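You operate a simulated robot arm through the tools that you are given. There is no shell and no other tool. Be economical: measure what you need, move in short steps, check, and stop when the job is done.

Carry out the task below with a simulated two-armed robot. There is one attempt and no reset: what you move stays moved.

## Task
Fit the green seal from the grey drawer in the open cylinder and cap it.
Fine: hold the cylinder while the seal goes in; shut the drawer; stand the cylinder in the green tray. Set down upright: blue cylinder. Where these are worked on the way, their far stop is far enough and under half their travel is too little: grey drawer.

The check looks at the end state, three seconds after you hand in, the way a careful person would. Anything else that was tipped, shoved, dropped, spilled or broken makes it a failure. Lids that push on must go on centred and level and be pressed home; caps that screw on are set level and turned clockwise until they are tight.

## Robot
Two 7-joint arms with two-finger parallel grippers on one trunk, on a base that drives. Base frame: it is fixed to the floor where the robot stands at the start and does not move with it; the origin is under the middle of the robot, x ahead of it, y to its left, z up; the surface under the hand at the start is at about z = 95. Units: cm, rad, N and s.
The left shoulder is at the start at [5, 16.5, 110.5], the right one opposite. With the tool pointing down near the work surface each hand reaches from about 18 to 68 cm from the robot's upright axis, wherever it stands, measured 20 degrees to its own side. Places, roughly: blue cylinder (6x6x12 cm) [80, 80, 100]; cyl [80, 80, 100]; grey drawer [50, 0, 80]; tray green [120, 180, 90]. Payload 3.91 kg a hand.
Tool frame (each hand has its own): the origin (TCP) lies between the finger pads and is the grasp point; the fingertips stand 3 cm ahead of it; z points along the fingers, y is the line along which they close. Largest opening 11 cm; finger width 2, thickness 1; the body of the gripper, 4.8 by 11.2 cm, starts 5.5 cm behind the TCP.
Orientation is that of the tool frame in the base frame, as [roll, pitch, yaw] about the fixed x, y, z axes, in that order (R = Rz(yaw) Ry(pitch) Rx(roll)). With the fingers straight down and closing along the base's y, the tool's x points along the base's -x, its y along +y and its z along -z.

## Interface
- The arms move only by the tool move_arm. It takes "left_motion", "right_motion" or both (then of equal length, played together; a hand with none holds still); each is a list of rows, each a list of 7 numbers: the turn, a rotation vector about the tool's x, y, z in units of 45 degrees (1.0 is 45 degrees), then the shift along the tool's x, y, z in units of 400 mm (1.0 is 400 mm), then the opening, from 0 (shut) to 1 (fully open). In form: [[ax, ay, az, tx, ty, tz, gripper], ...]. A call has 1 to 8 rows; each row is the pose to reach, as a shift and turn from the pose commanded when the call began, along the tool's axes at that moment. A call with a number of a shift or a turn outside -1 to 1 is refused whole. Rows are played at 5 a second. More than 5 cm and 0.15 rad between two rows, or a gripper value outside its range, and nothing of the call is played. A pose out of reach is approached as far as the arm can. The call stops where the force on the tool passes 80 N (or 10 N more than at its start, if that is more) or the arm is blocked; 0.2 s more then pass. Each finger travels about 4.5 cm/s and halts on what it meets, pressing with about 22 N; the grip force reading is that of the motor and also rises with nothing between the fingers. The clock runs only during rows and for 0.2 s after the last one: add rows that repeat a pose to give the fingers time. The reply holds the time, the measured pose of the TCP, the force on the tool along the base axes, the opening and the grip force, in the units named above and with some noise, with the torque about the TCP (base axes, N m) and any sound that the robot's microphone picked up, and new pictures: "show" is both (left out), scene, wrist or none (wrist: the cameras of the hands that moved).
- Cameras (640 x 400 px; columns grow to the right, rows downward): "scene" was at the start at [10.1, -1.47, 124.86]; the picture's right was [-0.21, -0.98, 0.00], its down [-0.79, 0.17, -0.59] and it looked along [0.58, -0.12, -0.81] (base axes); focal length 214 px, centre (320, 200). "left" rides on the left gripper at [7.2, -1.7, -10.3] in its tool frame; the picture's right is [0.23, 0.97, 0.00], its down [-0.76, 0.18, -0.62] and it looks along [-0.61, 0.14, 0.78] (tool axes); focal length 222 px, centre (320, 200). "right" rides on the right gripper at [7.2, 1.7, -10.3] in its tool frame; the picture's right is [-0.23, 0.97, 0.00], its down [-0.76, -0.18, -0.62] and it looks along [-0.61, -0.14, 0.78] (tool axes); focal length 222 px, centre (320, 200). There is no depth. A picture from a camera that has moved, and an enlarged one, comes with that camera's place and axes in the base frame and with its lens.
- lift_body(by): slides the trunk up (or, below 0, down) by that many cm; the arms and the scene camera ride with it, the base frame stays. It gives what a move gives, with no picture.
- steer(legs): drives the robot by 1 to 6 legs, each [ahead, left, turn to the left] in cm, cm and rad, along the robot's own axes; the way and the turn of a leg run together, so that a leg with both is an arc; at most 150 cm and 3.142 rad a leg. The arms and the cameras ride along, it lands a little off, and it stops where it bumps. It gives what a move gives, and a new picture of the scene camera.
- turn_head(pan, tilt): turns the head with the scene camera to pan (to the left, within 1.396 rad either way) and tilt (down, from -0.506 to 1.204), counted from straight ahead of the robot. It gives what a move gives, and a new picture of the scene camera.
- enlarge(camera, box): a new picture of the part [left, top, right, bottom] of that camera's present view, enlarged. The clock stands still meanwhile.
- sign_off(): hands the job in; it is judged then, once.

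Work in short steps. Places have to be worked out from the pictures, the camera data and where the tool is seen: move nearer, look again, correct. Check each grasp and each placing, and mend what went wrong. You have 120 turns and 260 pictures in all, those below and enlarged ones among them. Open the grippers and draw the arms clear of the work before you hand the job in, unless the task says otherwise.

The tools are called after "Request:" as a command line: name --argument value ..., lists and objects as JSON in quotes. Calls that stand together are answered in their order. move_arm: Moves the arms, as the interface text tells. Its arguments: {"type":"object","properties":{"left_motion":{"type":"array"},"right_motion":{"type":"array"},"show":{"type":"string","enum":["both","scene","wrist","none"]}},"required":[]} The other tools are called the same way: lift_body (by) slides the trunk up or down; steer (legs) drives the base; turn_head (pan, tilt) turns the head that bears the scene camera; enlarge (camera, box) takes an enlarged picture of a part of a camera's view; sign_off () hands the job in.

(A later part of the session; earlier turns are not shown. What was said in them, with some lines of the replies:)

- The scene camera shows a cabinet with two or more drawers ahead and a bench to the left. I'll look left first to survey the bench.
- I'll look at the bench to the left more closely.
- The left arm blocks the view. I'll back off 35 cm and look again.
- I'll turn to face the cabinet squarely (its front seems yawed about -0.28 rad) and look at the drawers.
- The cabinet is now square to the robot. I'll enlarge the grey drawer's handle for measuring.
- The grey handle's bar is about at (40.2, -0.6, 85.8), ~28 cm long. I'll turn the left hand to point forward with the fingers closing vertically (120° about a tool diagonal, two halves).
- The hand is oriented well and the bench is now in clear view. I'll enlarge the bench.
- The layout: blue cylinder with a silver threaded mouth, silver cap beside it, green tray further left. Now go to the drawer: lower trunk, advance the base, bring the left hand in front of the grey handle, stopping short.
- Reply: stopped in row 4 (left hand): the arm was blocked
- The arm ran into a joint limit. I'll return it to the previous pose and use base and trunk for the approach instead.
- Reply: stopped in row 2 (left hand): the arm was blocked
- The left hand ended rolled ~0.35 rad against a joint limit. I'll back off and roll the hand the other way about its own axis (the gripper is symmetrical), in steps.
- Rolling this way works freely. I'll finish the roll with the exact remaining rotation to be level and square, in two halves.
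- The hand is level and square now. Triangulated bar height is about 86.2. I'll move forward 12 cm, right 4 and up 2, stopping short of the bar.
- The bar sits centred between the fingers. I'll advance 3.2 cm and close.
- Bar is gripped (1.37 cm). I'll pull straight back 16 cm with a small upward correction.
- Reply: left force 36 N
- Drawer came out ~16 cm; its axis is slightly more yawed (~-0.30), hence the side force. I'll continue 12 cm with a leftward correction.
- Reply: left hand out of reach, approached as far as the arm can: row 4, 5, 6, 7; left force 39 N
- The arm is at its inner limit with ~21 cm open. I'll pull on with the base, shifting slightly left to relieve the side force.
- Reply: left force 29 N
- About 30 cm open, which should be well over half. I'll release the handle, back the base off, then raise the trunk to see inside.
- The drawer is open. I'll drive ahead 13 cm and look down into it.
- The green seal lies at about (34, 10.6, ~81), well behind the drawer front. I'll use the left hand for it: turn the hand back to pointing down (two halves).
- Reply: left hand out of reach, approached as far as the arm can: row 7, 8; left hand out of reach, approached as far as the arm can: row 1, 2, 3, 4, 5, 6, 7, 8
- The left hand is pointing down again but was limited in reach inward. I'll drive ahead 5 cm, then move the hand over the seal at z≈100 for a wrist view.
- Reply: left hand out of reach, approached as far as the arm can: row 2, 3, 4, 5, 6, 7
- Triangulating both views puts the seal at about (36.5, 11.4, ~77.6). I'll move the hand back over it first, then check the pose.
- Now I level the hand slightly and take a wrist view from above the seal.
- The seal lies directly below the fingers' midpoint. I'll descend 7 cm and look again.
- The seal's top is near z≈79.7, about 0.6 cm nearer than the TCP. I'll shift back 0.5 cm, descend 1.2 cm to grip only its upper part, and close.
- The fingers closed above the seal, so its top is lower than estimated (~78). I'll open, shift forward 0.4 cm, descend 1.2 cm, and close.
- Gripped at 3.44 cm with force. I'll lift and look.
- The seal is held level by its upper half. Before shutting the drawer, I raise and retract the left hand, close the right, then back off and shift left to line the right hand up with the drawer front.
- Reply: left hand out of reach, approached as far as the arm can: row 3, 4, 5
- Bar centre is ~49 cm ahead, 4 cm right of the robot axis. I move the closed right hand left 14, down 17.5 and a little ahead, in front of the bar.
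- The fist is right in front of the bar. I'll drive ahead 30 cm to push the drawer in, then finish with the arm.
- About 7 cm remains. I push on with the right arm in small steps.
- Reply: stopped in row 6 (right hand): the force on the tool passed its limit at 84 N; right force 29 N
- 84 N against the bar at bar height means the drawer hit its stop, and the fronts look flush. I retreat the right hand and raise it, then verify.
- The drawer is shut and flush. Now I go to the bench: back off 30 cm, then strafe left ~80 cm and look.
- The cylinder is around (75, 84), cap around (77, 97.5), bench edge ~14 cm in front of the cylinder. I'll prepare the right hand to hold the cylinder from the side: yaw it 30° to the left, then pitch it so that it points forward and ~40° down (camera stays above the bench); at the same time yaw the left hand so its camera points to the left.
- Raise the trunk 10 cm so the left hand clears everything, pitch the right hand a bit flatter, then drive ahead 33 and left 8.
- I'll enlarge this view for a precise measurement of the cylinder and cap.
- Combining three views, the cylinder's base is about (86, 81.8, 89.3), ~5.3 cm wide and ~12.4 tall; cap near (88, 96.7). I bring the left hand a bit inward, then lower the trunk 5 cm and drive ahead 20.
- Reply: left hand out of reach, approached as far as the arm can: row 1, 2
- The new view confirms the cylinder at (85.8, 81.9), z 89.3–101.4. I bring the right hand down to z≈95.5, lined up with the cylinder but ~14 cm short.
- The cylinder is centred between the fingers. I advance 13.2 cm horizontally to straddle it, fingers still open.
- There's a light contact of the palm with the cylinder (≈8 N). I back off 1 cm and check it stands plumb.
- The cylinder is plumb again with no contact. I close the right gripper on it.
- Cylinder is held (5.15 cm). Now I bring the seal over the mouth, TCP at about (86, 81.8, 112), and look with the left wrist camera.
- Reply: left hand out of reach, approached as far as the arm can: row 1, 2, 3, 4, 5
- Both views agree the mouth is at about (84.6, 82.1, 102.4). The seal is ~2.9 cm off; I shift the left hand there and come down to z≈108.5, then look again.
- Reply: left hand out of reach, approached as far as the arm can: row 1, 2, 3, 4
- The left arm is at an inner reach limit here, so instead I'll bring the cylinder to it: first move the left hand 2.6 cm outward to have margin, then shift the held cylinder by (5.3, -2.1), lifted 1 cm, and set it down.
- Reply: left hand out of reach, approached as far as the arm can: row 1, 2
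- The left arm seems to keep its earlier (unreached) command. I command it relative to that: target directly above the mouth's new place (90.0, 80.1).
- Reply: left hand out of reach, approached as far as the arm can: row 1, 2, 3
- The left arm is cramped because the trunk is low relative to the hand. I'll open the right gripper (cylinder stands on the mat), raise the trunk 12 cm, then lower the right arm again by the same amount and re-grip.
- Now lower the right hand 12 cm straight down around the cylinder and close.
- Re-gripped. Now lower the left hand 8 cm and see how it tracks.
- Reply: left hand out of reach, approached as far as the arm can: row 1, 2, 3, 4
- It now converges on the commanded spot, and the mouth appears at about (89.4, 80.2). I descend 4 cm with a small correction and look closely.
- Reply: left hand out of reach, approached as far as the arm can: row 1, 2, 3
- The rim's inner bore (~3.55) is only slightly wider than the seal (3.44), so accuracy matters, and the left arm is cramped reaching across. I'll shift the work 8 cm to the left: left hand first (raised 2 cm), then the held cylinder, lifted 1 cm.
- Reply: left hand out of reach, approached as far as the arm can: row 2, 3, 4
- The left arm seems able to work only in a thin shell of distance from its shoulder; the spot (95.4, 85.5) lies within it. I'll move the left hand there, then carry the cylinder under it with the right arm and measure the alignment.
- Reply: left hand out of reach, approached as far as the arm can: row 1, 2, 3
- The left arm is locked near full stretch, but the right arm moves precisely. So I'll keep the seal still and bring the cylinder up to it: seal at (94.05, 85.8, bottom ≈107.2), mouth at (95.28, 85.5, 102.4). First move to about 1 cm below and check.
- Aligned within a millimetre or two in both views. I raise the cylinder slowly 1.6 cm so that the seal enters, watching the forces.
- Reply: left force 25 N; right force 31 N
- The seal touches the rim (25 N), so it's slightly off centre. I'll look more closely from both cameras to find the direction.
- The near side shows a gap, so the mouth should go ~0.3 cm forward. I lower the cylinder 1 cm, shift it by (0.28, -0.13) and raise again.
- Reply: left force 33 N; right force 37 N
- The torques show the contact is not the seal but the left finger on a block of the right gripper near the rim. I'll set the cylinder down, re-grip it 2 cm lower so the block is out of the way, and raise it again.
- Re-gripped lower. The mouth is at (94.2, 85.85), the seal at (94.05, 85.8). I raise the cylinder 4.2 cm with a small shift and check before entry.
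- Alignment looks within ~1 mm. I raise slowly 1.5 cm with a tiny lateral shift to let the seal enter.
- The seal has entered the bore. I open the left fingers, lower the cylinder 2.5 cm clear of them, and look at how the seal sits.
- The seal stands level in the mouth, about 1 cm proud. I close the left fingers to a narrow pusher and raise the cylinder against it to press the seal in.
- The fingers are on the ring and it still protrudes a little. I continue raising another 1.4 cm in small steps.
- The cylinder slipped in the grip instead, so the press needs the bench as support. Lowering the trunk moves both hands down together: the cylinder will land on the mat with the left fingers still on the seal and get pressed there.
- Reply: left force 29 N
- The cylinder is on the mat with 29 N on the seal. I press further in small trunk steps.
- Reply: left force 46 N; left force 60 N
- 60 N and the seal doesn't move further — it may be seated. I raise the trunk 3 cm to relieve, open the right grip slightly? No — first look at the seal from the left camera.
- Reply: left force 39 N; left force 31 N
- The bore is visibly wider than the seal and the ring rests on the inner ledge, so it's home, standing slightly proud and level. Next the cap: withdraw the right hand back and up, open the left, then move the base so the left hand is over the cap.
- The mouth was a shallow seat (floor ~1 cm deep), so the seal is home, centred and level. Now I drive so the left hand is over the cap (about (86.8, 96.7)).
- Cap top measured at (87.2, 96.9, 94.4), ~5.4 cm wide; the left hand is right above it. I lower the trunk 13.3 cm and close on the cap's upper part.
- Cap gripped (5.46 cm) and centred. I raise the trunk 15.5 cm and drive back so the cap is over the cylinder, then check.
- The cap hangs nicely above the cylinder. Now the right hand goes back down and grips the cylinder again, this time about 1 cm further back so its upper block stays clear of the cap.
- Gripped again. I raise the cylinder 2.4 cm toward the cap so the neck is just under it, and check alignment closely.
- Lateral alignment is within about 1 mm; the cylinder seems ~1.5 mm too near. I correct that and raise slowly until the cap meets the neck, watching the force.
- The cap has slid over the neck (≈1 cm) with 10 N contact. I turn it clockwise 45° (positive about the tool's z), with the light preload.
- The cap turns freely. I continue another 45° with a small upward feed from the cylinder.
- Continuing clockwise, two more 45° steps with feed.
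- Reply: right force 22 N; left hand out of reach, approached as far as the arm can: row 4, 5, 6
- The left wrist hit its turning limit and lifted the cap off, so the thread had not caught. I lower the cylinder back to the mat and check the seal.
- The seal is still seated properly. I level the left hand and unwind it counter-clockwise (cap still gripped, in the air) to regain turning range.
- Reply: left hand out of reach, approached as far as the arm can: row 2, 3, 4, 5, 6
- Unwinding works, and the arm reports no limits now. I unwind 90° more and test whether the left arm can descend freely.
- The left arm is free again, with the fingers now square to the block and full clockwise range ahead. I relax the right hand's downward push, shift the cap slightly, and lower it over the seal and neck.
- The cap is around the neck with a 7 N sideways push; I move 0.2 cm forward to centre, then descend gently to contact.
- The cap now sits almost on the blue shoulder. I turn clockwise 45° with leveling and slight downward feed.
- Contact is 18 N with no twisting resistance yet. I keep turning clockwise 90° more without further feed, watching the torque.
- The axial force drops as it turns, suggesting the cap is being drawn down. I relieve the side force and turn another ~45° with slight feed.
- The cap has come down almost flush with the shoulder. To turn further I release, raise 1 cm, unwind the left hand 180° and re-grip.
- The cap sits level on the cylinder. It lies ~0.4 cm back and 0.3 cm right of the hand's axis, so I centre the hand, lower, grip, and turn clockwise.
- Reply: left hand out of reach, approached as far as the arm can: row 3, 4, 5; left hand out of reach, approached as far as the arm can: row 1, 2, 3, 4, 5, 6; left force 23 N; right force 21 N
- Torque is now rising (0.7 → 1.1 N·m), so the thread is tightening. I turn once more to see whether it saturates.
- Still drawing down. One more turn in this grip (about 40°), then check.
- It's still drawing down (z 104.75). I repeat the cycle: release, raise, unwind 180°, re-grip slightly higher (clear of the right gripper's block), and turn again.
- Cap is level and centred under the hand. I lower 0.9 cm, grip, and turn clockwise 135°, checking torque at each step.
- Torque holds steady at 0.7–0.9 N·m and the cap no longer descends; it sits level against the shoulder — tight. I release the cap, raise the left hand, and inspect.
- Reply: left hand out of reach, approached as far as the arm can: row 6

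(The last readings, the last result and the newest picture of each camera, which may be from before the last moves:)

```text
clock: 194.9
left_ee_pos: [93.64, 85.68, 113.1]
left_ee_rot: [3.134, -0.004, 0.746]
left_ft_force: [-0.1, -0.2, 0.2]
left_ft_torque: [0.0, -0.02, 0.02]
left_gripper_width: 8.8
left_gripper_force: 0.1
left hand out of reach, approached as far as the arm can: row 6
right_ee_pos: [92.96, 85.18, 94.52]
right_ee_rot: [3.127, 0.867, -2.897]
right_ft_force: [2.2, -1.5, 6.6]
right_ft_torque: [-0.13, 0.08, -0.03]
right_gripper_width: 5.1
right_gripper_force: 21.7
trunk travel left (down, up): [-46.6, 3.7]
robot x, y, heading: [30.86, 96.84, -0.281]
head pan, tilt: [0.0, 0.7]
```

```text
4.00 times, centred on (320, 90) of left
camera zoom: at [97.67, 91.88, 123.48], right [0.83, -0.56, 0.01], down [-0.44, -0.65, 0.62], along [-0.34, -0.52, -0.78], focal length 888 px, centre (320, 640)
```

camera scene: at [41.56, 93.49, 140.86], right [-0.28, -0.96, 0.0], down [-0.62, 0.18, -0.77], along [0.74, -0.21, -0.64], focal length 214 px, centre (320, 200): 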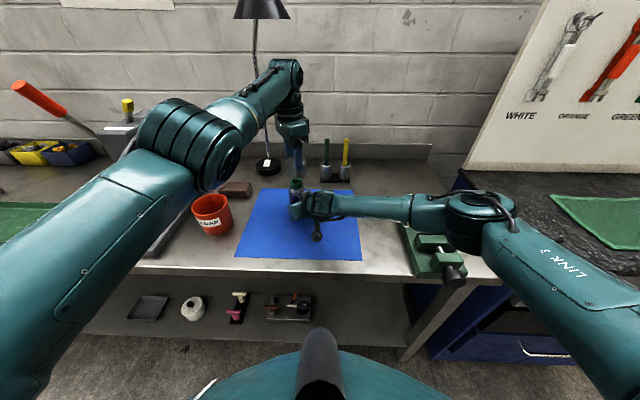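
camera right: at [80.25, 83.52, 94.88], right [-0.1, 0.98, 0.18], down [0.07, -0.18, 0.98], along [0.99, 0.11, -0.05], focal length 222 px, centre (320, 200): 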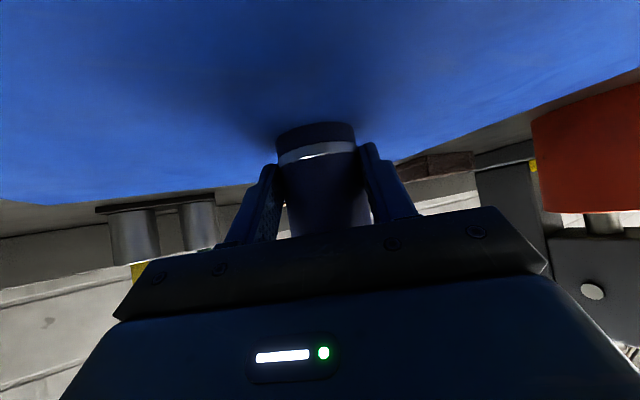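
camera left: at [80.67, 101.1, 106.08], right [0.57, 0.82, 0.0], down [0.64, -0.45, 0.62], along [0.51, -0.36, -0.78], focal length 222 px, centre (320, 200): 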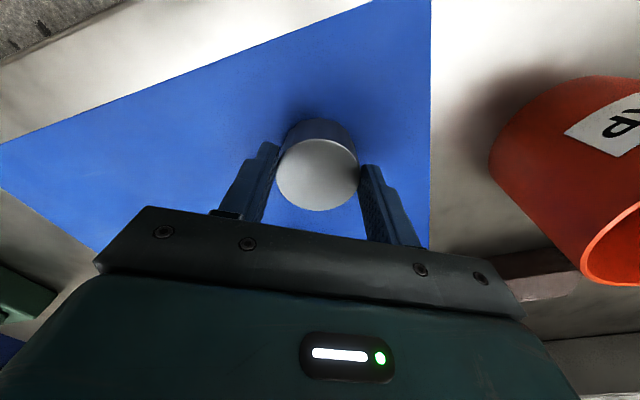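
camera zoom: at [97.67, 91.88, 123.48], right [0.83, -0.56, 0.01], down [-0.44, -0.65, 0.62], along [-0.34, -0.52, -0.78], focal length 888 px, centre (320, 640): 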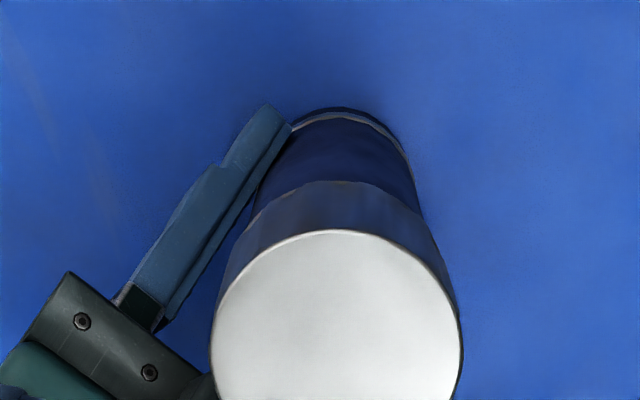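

Cap is on level and flush. Now I move the left hand aside, lift the capped cylinder 6 cm with the right hand, back the robot away from the bench and drive left toward the green tray.

Request:
move_arm --left_motion '[[0, 0, 0, 0.085, -0.052, 0, 0.8], [0, 0, 0, 0.17, -0.103, 0, 0.8], [0, 0, 0, 0.255, -0.155, 0, 0.8]]' --show "none"

Request:
move_arm --right_motion '[[0, 0, 0, -0.019, 0, -0.016, 0.25], [0, 0, 0, -0.06, 0, -0.051, 0.25], [0, 0, 0, -0.095, 0, -0.081, 0.25], [0, 0, 0, -0.133, 0, -0.113, 0.25]]' --show "scene"

Request:
steer --legs '[[-36, 0, 0], [0, 97, 0]]'

```text
clock: 195.7
left_ee_pos: [96.76, 97.33, 113.14]
left_ee_rot: [3.132, -0.005, 0.745]
left_ft_force: [0.7, 0.4, 0.3]
left_ft_torque: [-0.04, -0.01, 0.01]
left_gripper_width: 8.79
left_gripper_force: 0.0
right_ee_pos: [93.0, 85.33, 94.44]
right_ee_rot: [3.126, 0.866, -2.896]
right_ft_force: [1.9, -0.8, 7.6]
right_ft_torque: [-0.17, 0.11, -0.07]
right_gripper_width: 5.12
right_gripper_force: 21.8
trunk travel left (down, up): [-46.6, 3.7]
robot x, y, heading: [31.19, 96.58, -0.278]
head pan, tilt: [0.0, 0.7]
```

```text
clock: 196.7
left_ee_pos: [96.87, 97.28, 113.08]
left_ee_rot: [3.135, -0.004, 0.747]
left_ft_force: [-0.3, -0.2, -0.1]
left_ft_torque: [0.02, -0.03, 0.01]
left_gripper_width: 8.78
left_gripper_force: 0.3
right_ee_pos: [93.2, 84.97, 101.45]
right_ee_rot: [3.127, 0.861, -2.898]
right_ft_force: [-0.8, -0.4, -6.3]
right_ft_torque: [0.0, 0.09, 0.01]
right_gripper_width: 5.08
right_gripper_force: 22.1
trunk travel left (down, up): [-46.6, 3.7]
robot x, y, heading: [30.86, 96.54, -0.278]
head pan, tilt: [0.0, 0.7]
camera scene: at [41.74, 93.42, 140.84], right [-0.28, -0.96, 0.0], down [-0.62, 0.18, -0.76], along [0.73, -0.21, -0.64], focal length 214 px, centre (320, 200)
```

scene: 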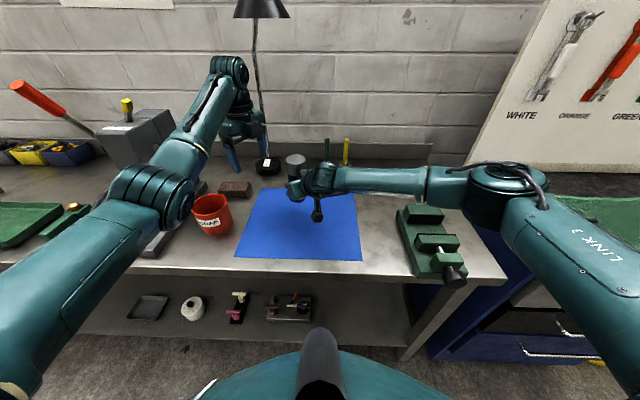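

```text
clock: 207.6
left_ee_pos: [89.78, 202.34, 113.13]
left_ee_rot: [3.136, -0.002, 0.753]
left_ft_force: [0.1, 0.0, -0.5]
left_ft_torque: [-0.02, 0.0, 0.01]
left_gripper_width: 8.81
left_gripper_force: 0.1
right_ee_pos: [86.18, 190.1, 101.39]
right_ee_rot: [3.123, 0.862, -2.891]
right_ft_force: [-0.1, 0.6, -6.9]
right_ft_torque: [-0.02, 0.11, -0.02]
right_gripper_width: 5.07
right_gripper_force: 22.2
trunk travel left (down, up): [-46.6, 3.7]
robot x, y, heading: [23.64, 201.21, -0.273]
head pan, tilt: [0.0, 0.7]
camera scene: at [34.67, 198.24, 140.84], right [-0.27, -0.96, 0.0], down [-0.62, 0.17, -0.76], along [0.74, -0.21, -0.64], focal length 214 px, centre (320, 200)
```

scene: 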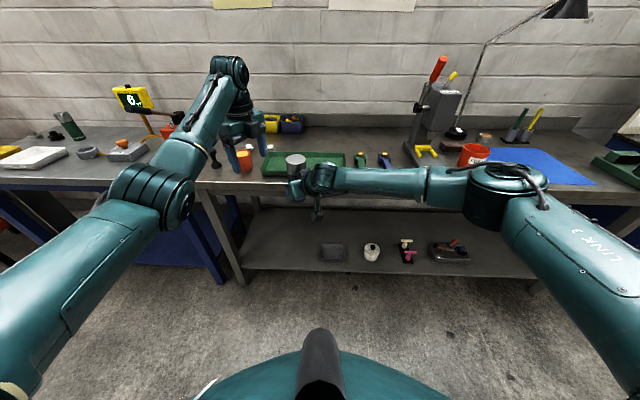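

The green tray is right ahead, beyond the held cylinder. I enlarge to measure it and its surroundings.

Request:
enlarge --camera "scene" --box '[220, 120, 412, 240]'

```text
3.33 times, centred on (316, 180) of scene
camera zoom: at [34.67, 198.24, 140.84], right [-0.27, -0.96, 0.0], down [-0.62, 0.17, -0.76], along [0.74, -0.21, -0.64], focal length 715 px, centre (333, 267)
```

zoom: 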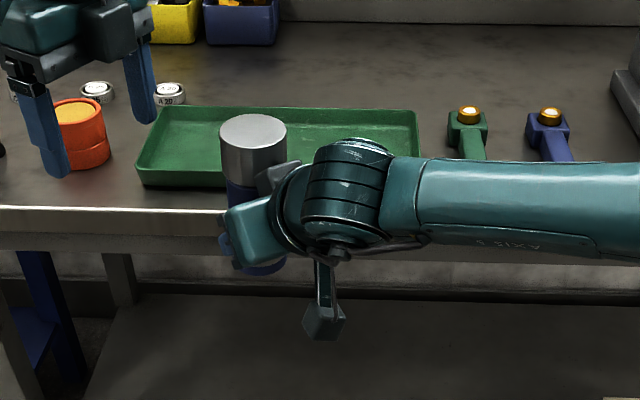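

Tray floor centre is about (116, 182.5); the cylinder is at (87.5, 190.6), so straight ahead 29.5 cm. All clears at this height; I drive ahead.

Request:
steer --legs '[[29.5, 0, 0]]'

Request:
enlarge --camera "scene" --box '[220, 120, 412, 240]'

Request:
move_arm --right_motion '[[0, 0, 0, 0, 0, 0, 0.25]]' --show "wrist"

```text
clock: 209.6
left_ee_pos: [118.14, 194.63, 113.18]
left_ee_rot: [3.135, -0.003, 0.753]
left_ft_force: [0.3, 0.3, -0.1]
left_ft_torque: [0.01, -0.01, -0.04]
left_gripper_width: 8.83
left_gripper_force: 0.1
right_ee_pos: [114.53, 182.34, 101.43]
right_ee_rot: [3.124, 0.862, -2.892]
right_ft_force: [0.1, 0.4, -7.2]
right_ft_torque: [0.0, 0.09, 0.01]
right_gripper_width: 5.11
right_gripper_force: 22.2
trunk travel left (down, up): [-46.6, 3.7]
robot x, y, heading: [52.3, 193.92, -0.273]
head pan, tilt: [0.0, 0.7]
camera scene: at [63.06, 190.31, 140.83], right [-0.27, -0.96, 0.0], down [-0.62, 0.17, -0.76], along [0.74, -0.2, -0.65], focal length 214 px, centre (320, 200)
```

scene: 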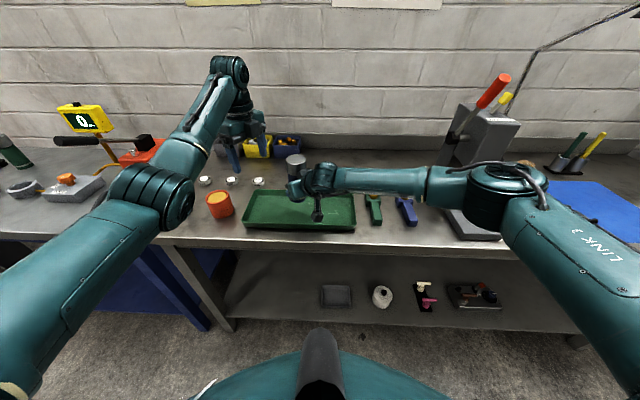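

```text
3.33 times, centred on (316, 180) of scene
camera zoom: at [63.06, 190.31, 140.83], right [-0.27, -0.96, 0.0], down [-0.62, 0.17, -0.76], along [0.74, -0.2, -0.65], focal length 715 px, centre (333, 267)
```

zoom: 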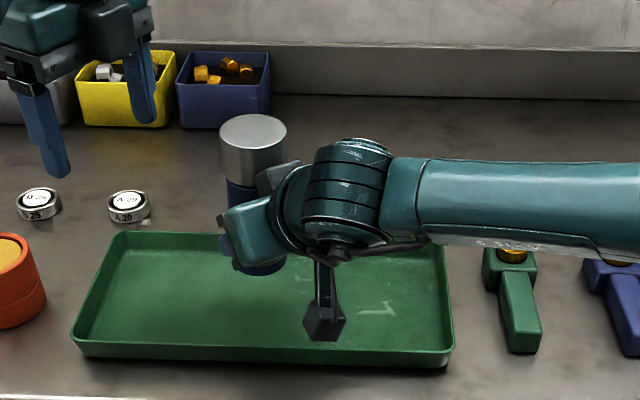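

```text
clock: 210.0
left_ee_pos: [118.11, 194.82, 113.02]
left_ee_rot: [3.134, -0.006, 0.753]
left_ft_force: [0.1, -0.7, 0.0]
left_ft_torque: [0.02, 0.01, 0.02]
left_gripper_width: 8.79
left_gripper_force: 0.1
right_ee_pos: [114.46, 182.35, 101.31]
right_ee_rot: [3.126, 0.861, -2.89]
right_ft_force: [-0.1, -0.4, -6.8]
right_ft_torque: [-0.04, 0.1, 0.02]
right_gripper_width: 5.08
right_gripper_force: 21.7
trunk travel left (down, up): [-46.6, 3.7]
robot x, y, heading: [52.09, 193.31, -0.277]
head pan, tilt: [0.0, 0.7]
camera right: at [101.85, 180.65, 102.5], right [-0.11, 0.98, 0.18], down [0.07, -0.18, 0.98], along [0.99, 0.12, -0.05], focal length 222 px, centre (320, 200)
```

right: 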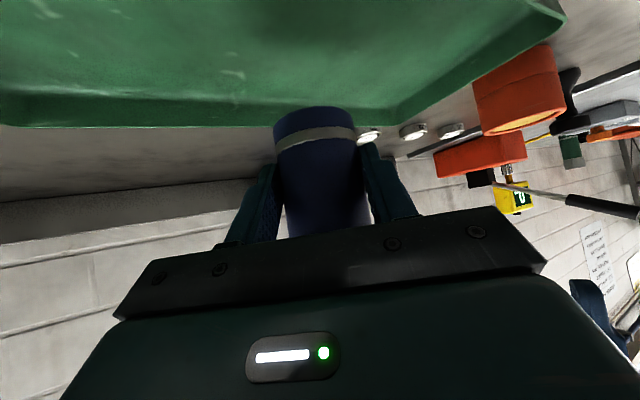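

The cylinder is over the tray, a bit toward the front. I shift 1.5 cm forward and lower 5.6 cm, then check the force.

Request:
move_arm --right_motion '[[0, 0, 0, -0.023, -0.02, 0.027, 0.25], [0, 0, 0, 0.015, -0.0205, 0.057, 0.25], [0, 0, 0, 0.05, -0.0205, 0.087, 0.25], [0, 0, 0, 0.085, -0.0205, 0.1155, 0.25], [0, 0, 0, 0.085, -0.0205, 0.1155, 0.25]]' --show "wrist"

Request:
enlarge --camera "scene" --box '[220, 130, 412, 250]'

```text
clock: 211.2
left_ee_pos: [118.08, 194.63, 113.02]
left_ee_rot: [3.135, -0.007, 0.754]
left_ft_force: [0.3, -0.5, -0.9]
left_ft_torque: [-0.01, 0.04, 0.02]
left_gripper_width: 8.79
left_gripper_force: 0.0
right_ee_pos: [115.92, 182.08, 95.76]
right_ee_rot: [3.125, 0.862, -2.891]
right_ft_force: [0.4, 0.7, -7.0]
right_ft_torque: [0.01, 0.08, 0.02]
right_gripper_width: 5.07
right_gripper_force: 22.4
trunk travel left (down, up): [-46.6, 3.7]
robot x, y, heading: [51.71, 193.35, -0.27]
head pan, tilt: [0.0, 0.7]
camera right: at [103.29, 180.31, 97.02], right [-0.11, 0.98, 0.18], down [0.07, -0.18, 0.98], along [0.99, 0.12, -0.05], focal length 222 px, centre (320, 200)
```

right: 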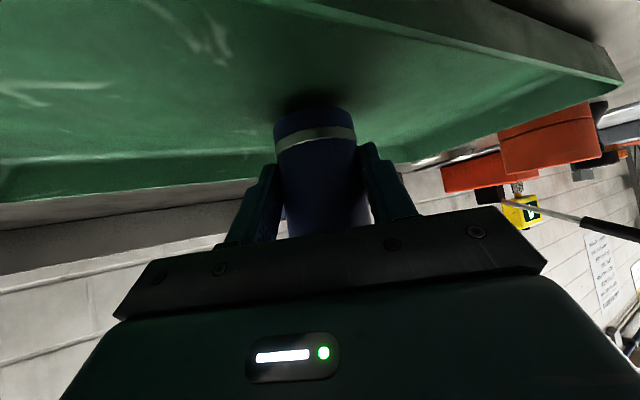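

```text
3.33 times, centred on (316, 190) of scene
camera zoom: at [62.99, 190.33, 140.84], right [-0.27, -0.96, 0.0], down [-0.62, 0.17, -0.76], along [0.74, -0.21, -0.64], focal length 715 px, centre (333, 233)
```

zoom: 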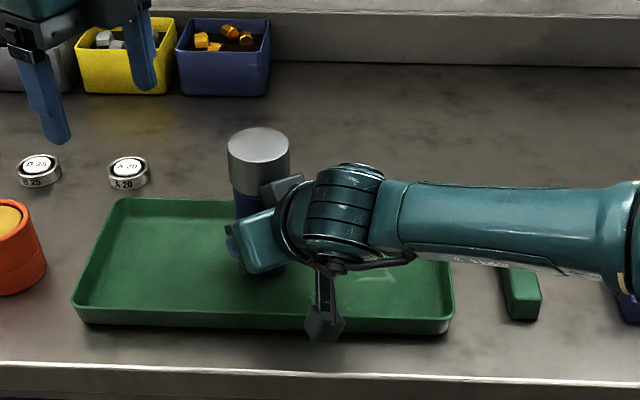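

Still just above the floor (no support force yet). I lower in 2 mm steps to contact.

Request:
move_arm --right_motion '[[0, 0, 0, 0.0038, 0, 0.0032, 0.25], [0, 0, 0, 0.0076, 0, 0.0065, 0.25], [0, 0, 0, 0.0114, 0, 0.0097, 0.25], [0, 0, 0, 0.0152, 0, 0.013, 0.25], [0, 0, 0, 0.0152, 0, 0.013, 0.25]]' --show "wrist"

```text
clock: 212.4
left_ee_pos: [118.02, 194.76, 113.08]
left_ee_rot: [3.135, -0.006, 0.756]
left_ft_force: [0.4, 0.3, 0.2]
left_ft_torque: [0.0, 0.0, 0.01]
left_gripper_width: 8.79
left_gripper_force: 0.1
right_ee_pos: [115.9, 181.92, 94.89]
right_ee_rot: [3.124, 0.864, -2.889]
right_ft_force: [0.5, -0.4, -7.2]
right_ft_torque: [-0.01, 0.14, -0.01]
right_gripper_width: 5.08
right_gripper_force: 21.8
trunk travel left (down, up): [-46.6, 3.7]
robot x, y, heading: [51.94, 193.03, -0.276]
head pan, tilt: [0.0, 0.7]
camera right: at [103.32, 180.27, 96.19], right [-0.11, 0.98, 0.18], down [0.07, -0.18, 0.98], along [0.99, 0.12, -0.05], focal length 222 px, centre (320, 200)
```

right: 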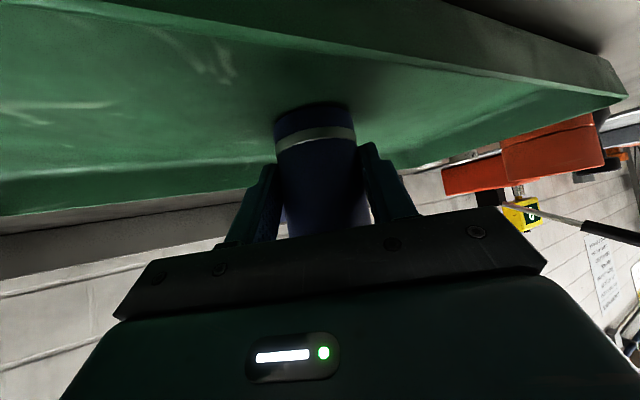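

No contact yet; continue down another 0.8 cm in small steps.

Request:
move_arm --right_motion '[[0, 0, 0, 0.0038, 0, 0.0032, 0.25], [0, 0, 0, 0.0076, 0, 0.0065, 0.25], [0, 0, 0, 0.0105, 0, 0.0089, 0.25], [0, 0, 0, 0.0133, 0, 0.0113, 0.25], [0, 0, 0, 0.0152, 0, 0.013, 0.25], [0, 0, 0, 0.0152, 0, 0.013, 0.25]]' --show "none"

```text
clock: 213.8
left_ee_pos: [117.78, 194.58, 113.24]
left_ee_rot: [3.132, -0.005, 0.753]
left_ft_force: [0.3, 0.4, 0.0]
left_ft_torque: [-0.02, 0.03, -0.01]
left_gripper_width: 8.79
left_gripper_force: 0.0
right_ee_pos: [115.81, 182.11, 94.43]
right_ee_rot: [3.127, 0.87, -2.885]
right_ft_force: [4.1, 1.4, 16.4]
right_ft_torque: [-0.38, -0.51, 0.1]
right_gripper_width: 5.07
right_gripper_force: 22.0
trunk travel left (down, up): [-46.6, 3.7]
robot x, y, heading: [52.17, 193.6, -0.274]
head pan, tilt: [0.0, 0.7]
```

Contact made (16 N). I ease up 0.25 cm, open the gripper, and check the cylinder stands.

Request:
move_arm --right_motion '[[0, 0, 0, -0.0055, 0, -0.0047, 0.25], [0, 0, 0, -0.0055, 0, -0.0047, 0.5], [0, 0, 0, -0.0055, 0, -0.0047, 0.8], [0, 0, 0, -0.0055, 0, -0.0047, 1], [0, 0, 0, -0.0055, 0, -0.0047, 1], [0, 0, 0, -0.0055, 0, -0.0047, 1]]' --show "wrist"

Request:
enlarge --camera "scene" --box '[240, 140, 368, 220]'

```text
clock: 215.2
left_ee_pos: [118.09, 194.59, 113.09]
left_ee_rot: [3.133, -0.005, 0.752]
left_ft_force: [0.0, 0.6, -0.6]
left_ft_torque: [-0.03, 0.0, 0.01]
left_gripper_width: 8.81
left_gripper_force: 0.1
right_ee_pos: [115.9, 182.0, 94.57]
right_ee_rot: [3.126, 0.864, -2.887]
right_ft_force: [-0.6, 0.1, 0.2]
right_ft_torque: [-0.01, 0.0, 0.01]
right_gripper_width: 11.0
right_gripper_force: 0.1
trunk travel left (down, up): [-46.6, 3.7]
robot x, y, heading: [51.99, 193.46, -0.272]
head pan, tilt: [0.0, 0.7]
camera right: at [103.3, 180.31, 95.75], right [-0.11, 0.98, 0.18], down [0.07, -0.18, 0.98], along [0.99, 0.12, -0.05], focal length 222 px, centre (320, 200)
```

right: 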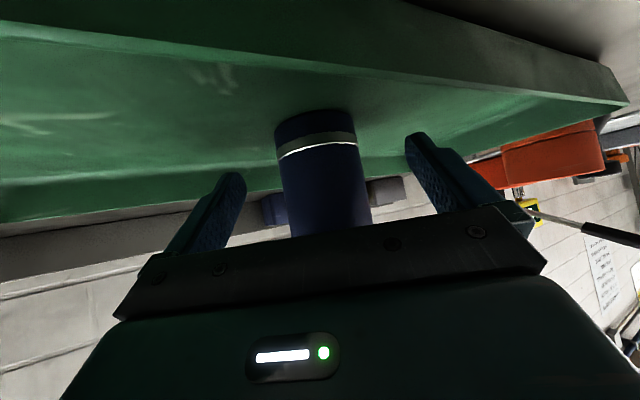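

```text
5.00 times, centred on (304, 180) of scene
camera zoom: at [62.92, 190.34, 140.85], right [-0.27, -0.96, 0.0], down [-0.62, 0.17, -0.76], along [0.74, -0.21, -0.64], focal length 1072 px, centre (400, 300)
```

zoom: 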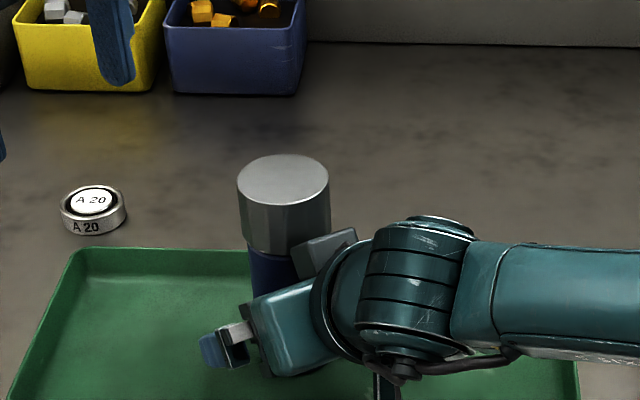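

The cylinder stands upright in the tray. I withdraw the right hand: 6 cm straight back, then up 12 cm (clear of the tray wall).

Request:
move_arm --right_motion '[[0, 0, 0, 0.048, 0, -0.057, 1], [0, 0, 0, 0.097, 0, -0.114, 1], [0, 0, 0, 0.021, 0, -0.179, 1], [0, 0, 0, -0.055, 0, -0.244, 1], [0, 0, 0, -0.131, 0, -0.309, 1]]' --show "none"

Request:
steer --legs '[[-30, 0, 0]]'

Request:
enlarge --camera "scene" --box '[240, 110, 368, 190]'

```text
clock: 216.4
left_ee_pos: [118.01, 194.66, 113.12]
left_ee_rot: [3.132, -0.005, 0.754]
left_ft_force: [-0.6, 0.4, -0.1]
left_ft_torque: [-0.05, -0.01, -0.02]
left_gripper_width: 8.8
left_gripper_force: 0.2
right_ee_pos: [110.23, 180.22, 106.67]
right_ee_rot: [3.126, 0.863, -2.887]
right_ft_force: [0.1, -0.2, 0.6]
right_ft_torque: [0.0, -0.03, 0.02]
right_gripper_width: 11.0
right_gripper_force: 0.0
trunk travel left (down, up): [-46.6, 3.7]
robot x, y, heading: [52.15, 193.04, -0.273]
head pan, tilt: [0.0, 0.7]
```

```text
clock: 218.5
left_ee_pos: [89.07, 202.3, 113.17]
left_ee_rot: [3.133, -0.006, 0.748]
left_ft_force: [-1.2, 0.1, 0.7]
left_ft_torque: [0.02, 0.0, 0.0]
left_gripper_width: 8.8
left_gripper_force: 0.2
right_ee_pos: [81.42, 187.96, 106.64]
right_ee_rot: [3.124, 0.866, -2.894]
right_ft_force: [-0.3, 0.1, 0.0]
right_ft_torque: [0.0, 0.0, -0.01]
right_gripper_width: 11.0
right_gripper_force: 0.2
trunk travel left (down, up): [-46.6, 3.7]
robot x, y, heading: [23.05, 201.61, -0.283]
head pan, tilt: [0.0, 0.7]
camera scene: at [34.01, 198.42, 140.85], right [-0.27, -0.96, 0.0], down [-0.62, 0.18, -0.77], along [0.74, -0.21, -0.64], focal length 214 px, centre (320, 200)
```

scene: 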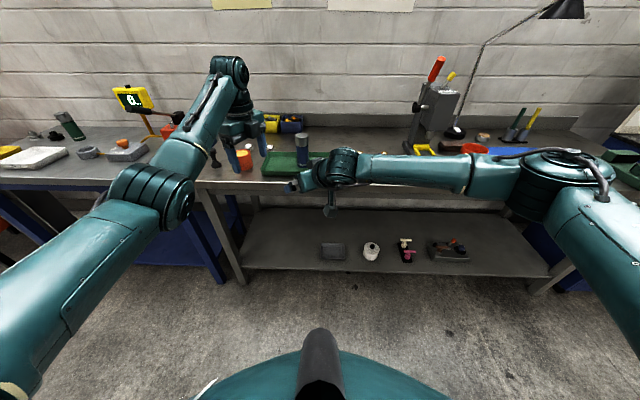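

```text
5.00 times, centred on (304, 150) of scene
camera zoom: at [34.01, 198.42, 140.85], right [-0.27, -0.96, 0.0], down [-0.62, 0.18, -0.77], along [0.74, -0.21, -0.64], focal length 1072 px, centre (400, 450)
```

zoom: 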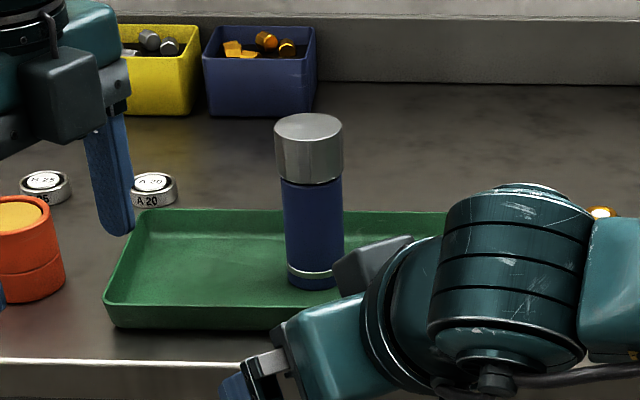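

The capped cylinder stands upright in the tray. One closer look at the cap's seating.

Request:
enlarge --camera "scene" --box '[286, 128, 318, 148]'

```text
16.00 times, centred on (302, 138) of scene
camera zoom: at [34.01, 198.42, 140.85], right [-0.27, -0.96, 0.0], down [-0.62, 0.18, -0.77], along [0.74, -0.21, -0.64], focal length 3432 px, centre (608, 1192)
```

zoom: 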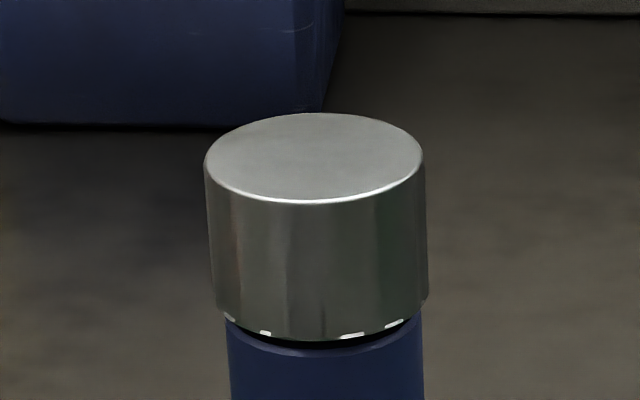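

The cap is level, centred and tight; the drawer is shut; both grippers are open and clear of the work. I hand in.

Request:
sign_off

```text
The job is handed in.
```

I handed the job in with the capped cylinder standing upright in the green tray and the grey drawer shut, but I could not confirm that the cap and seal are fully home.

- **Seal:** It is seated in the mouth and still stands about 1–1.5 cm above the rim. Pressing with 60 N did not move it further, so I took that as its seat. I held the cylinder in the right hand while the seal went in.
- **Cap:** It is on level and centred. I turned it clockwise until the torque held at 0.7–0.9 N·m and it stopped moving down. A thin dark gap of about 0.3 cm remains between the cap and the blue shoulder.
- **Drawer:** I opened it about 30 cm and later pushed it in until it hit its stop at 84 N. The fronts looked flush.
- **Grippers:** Both are open, and both arms are clear of the work.
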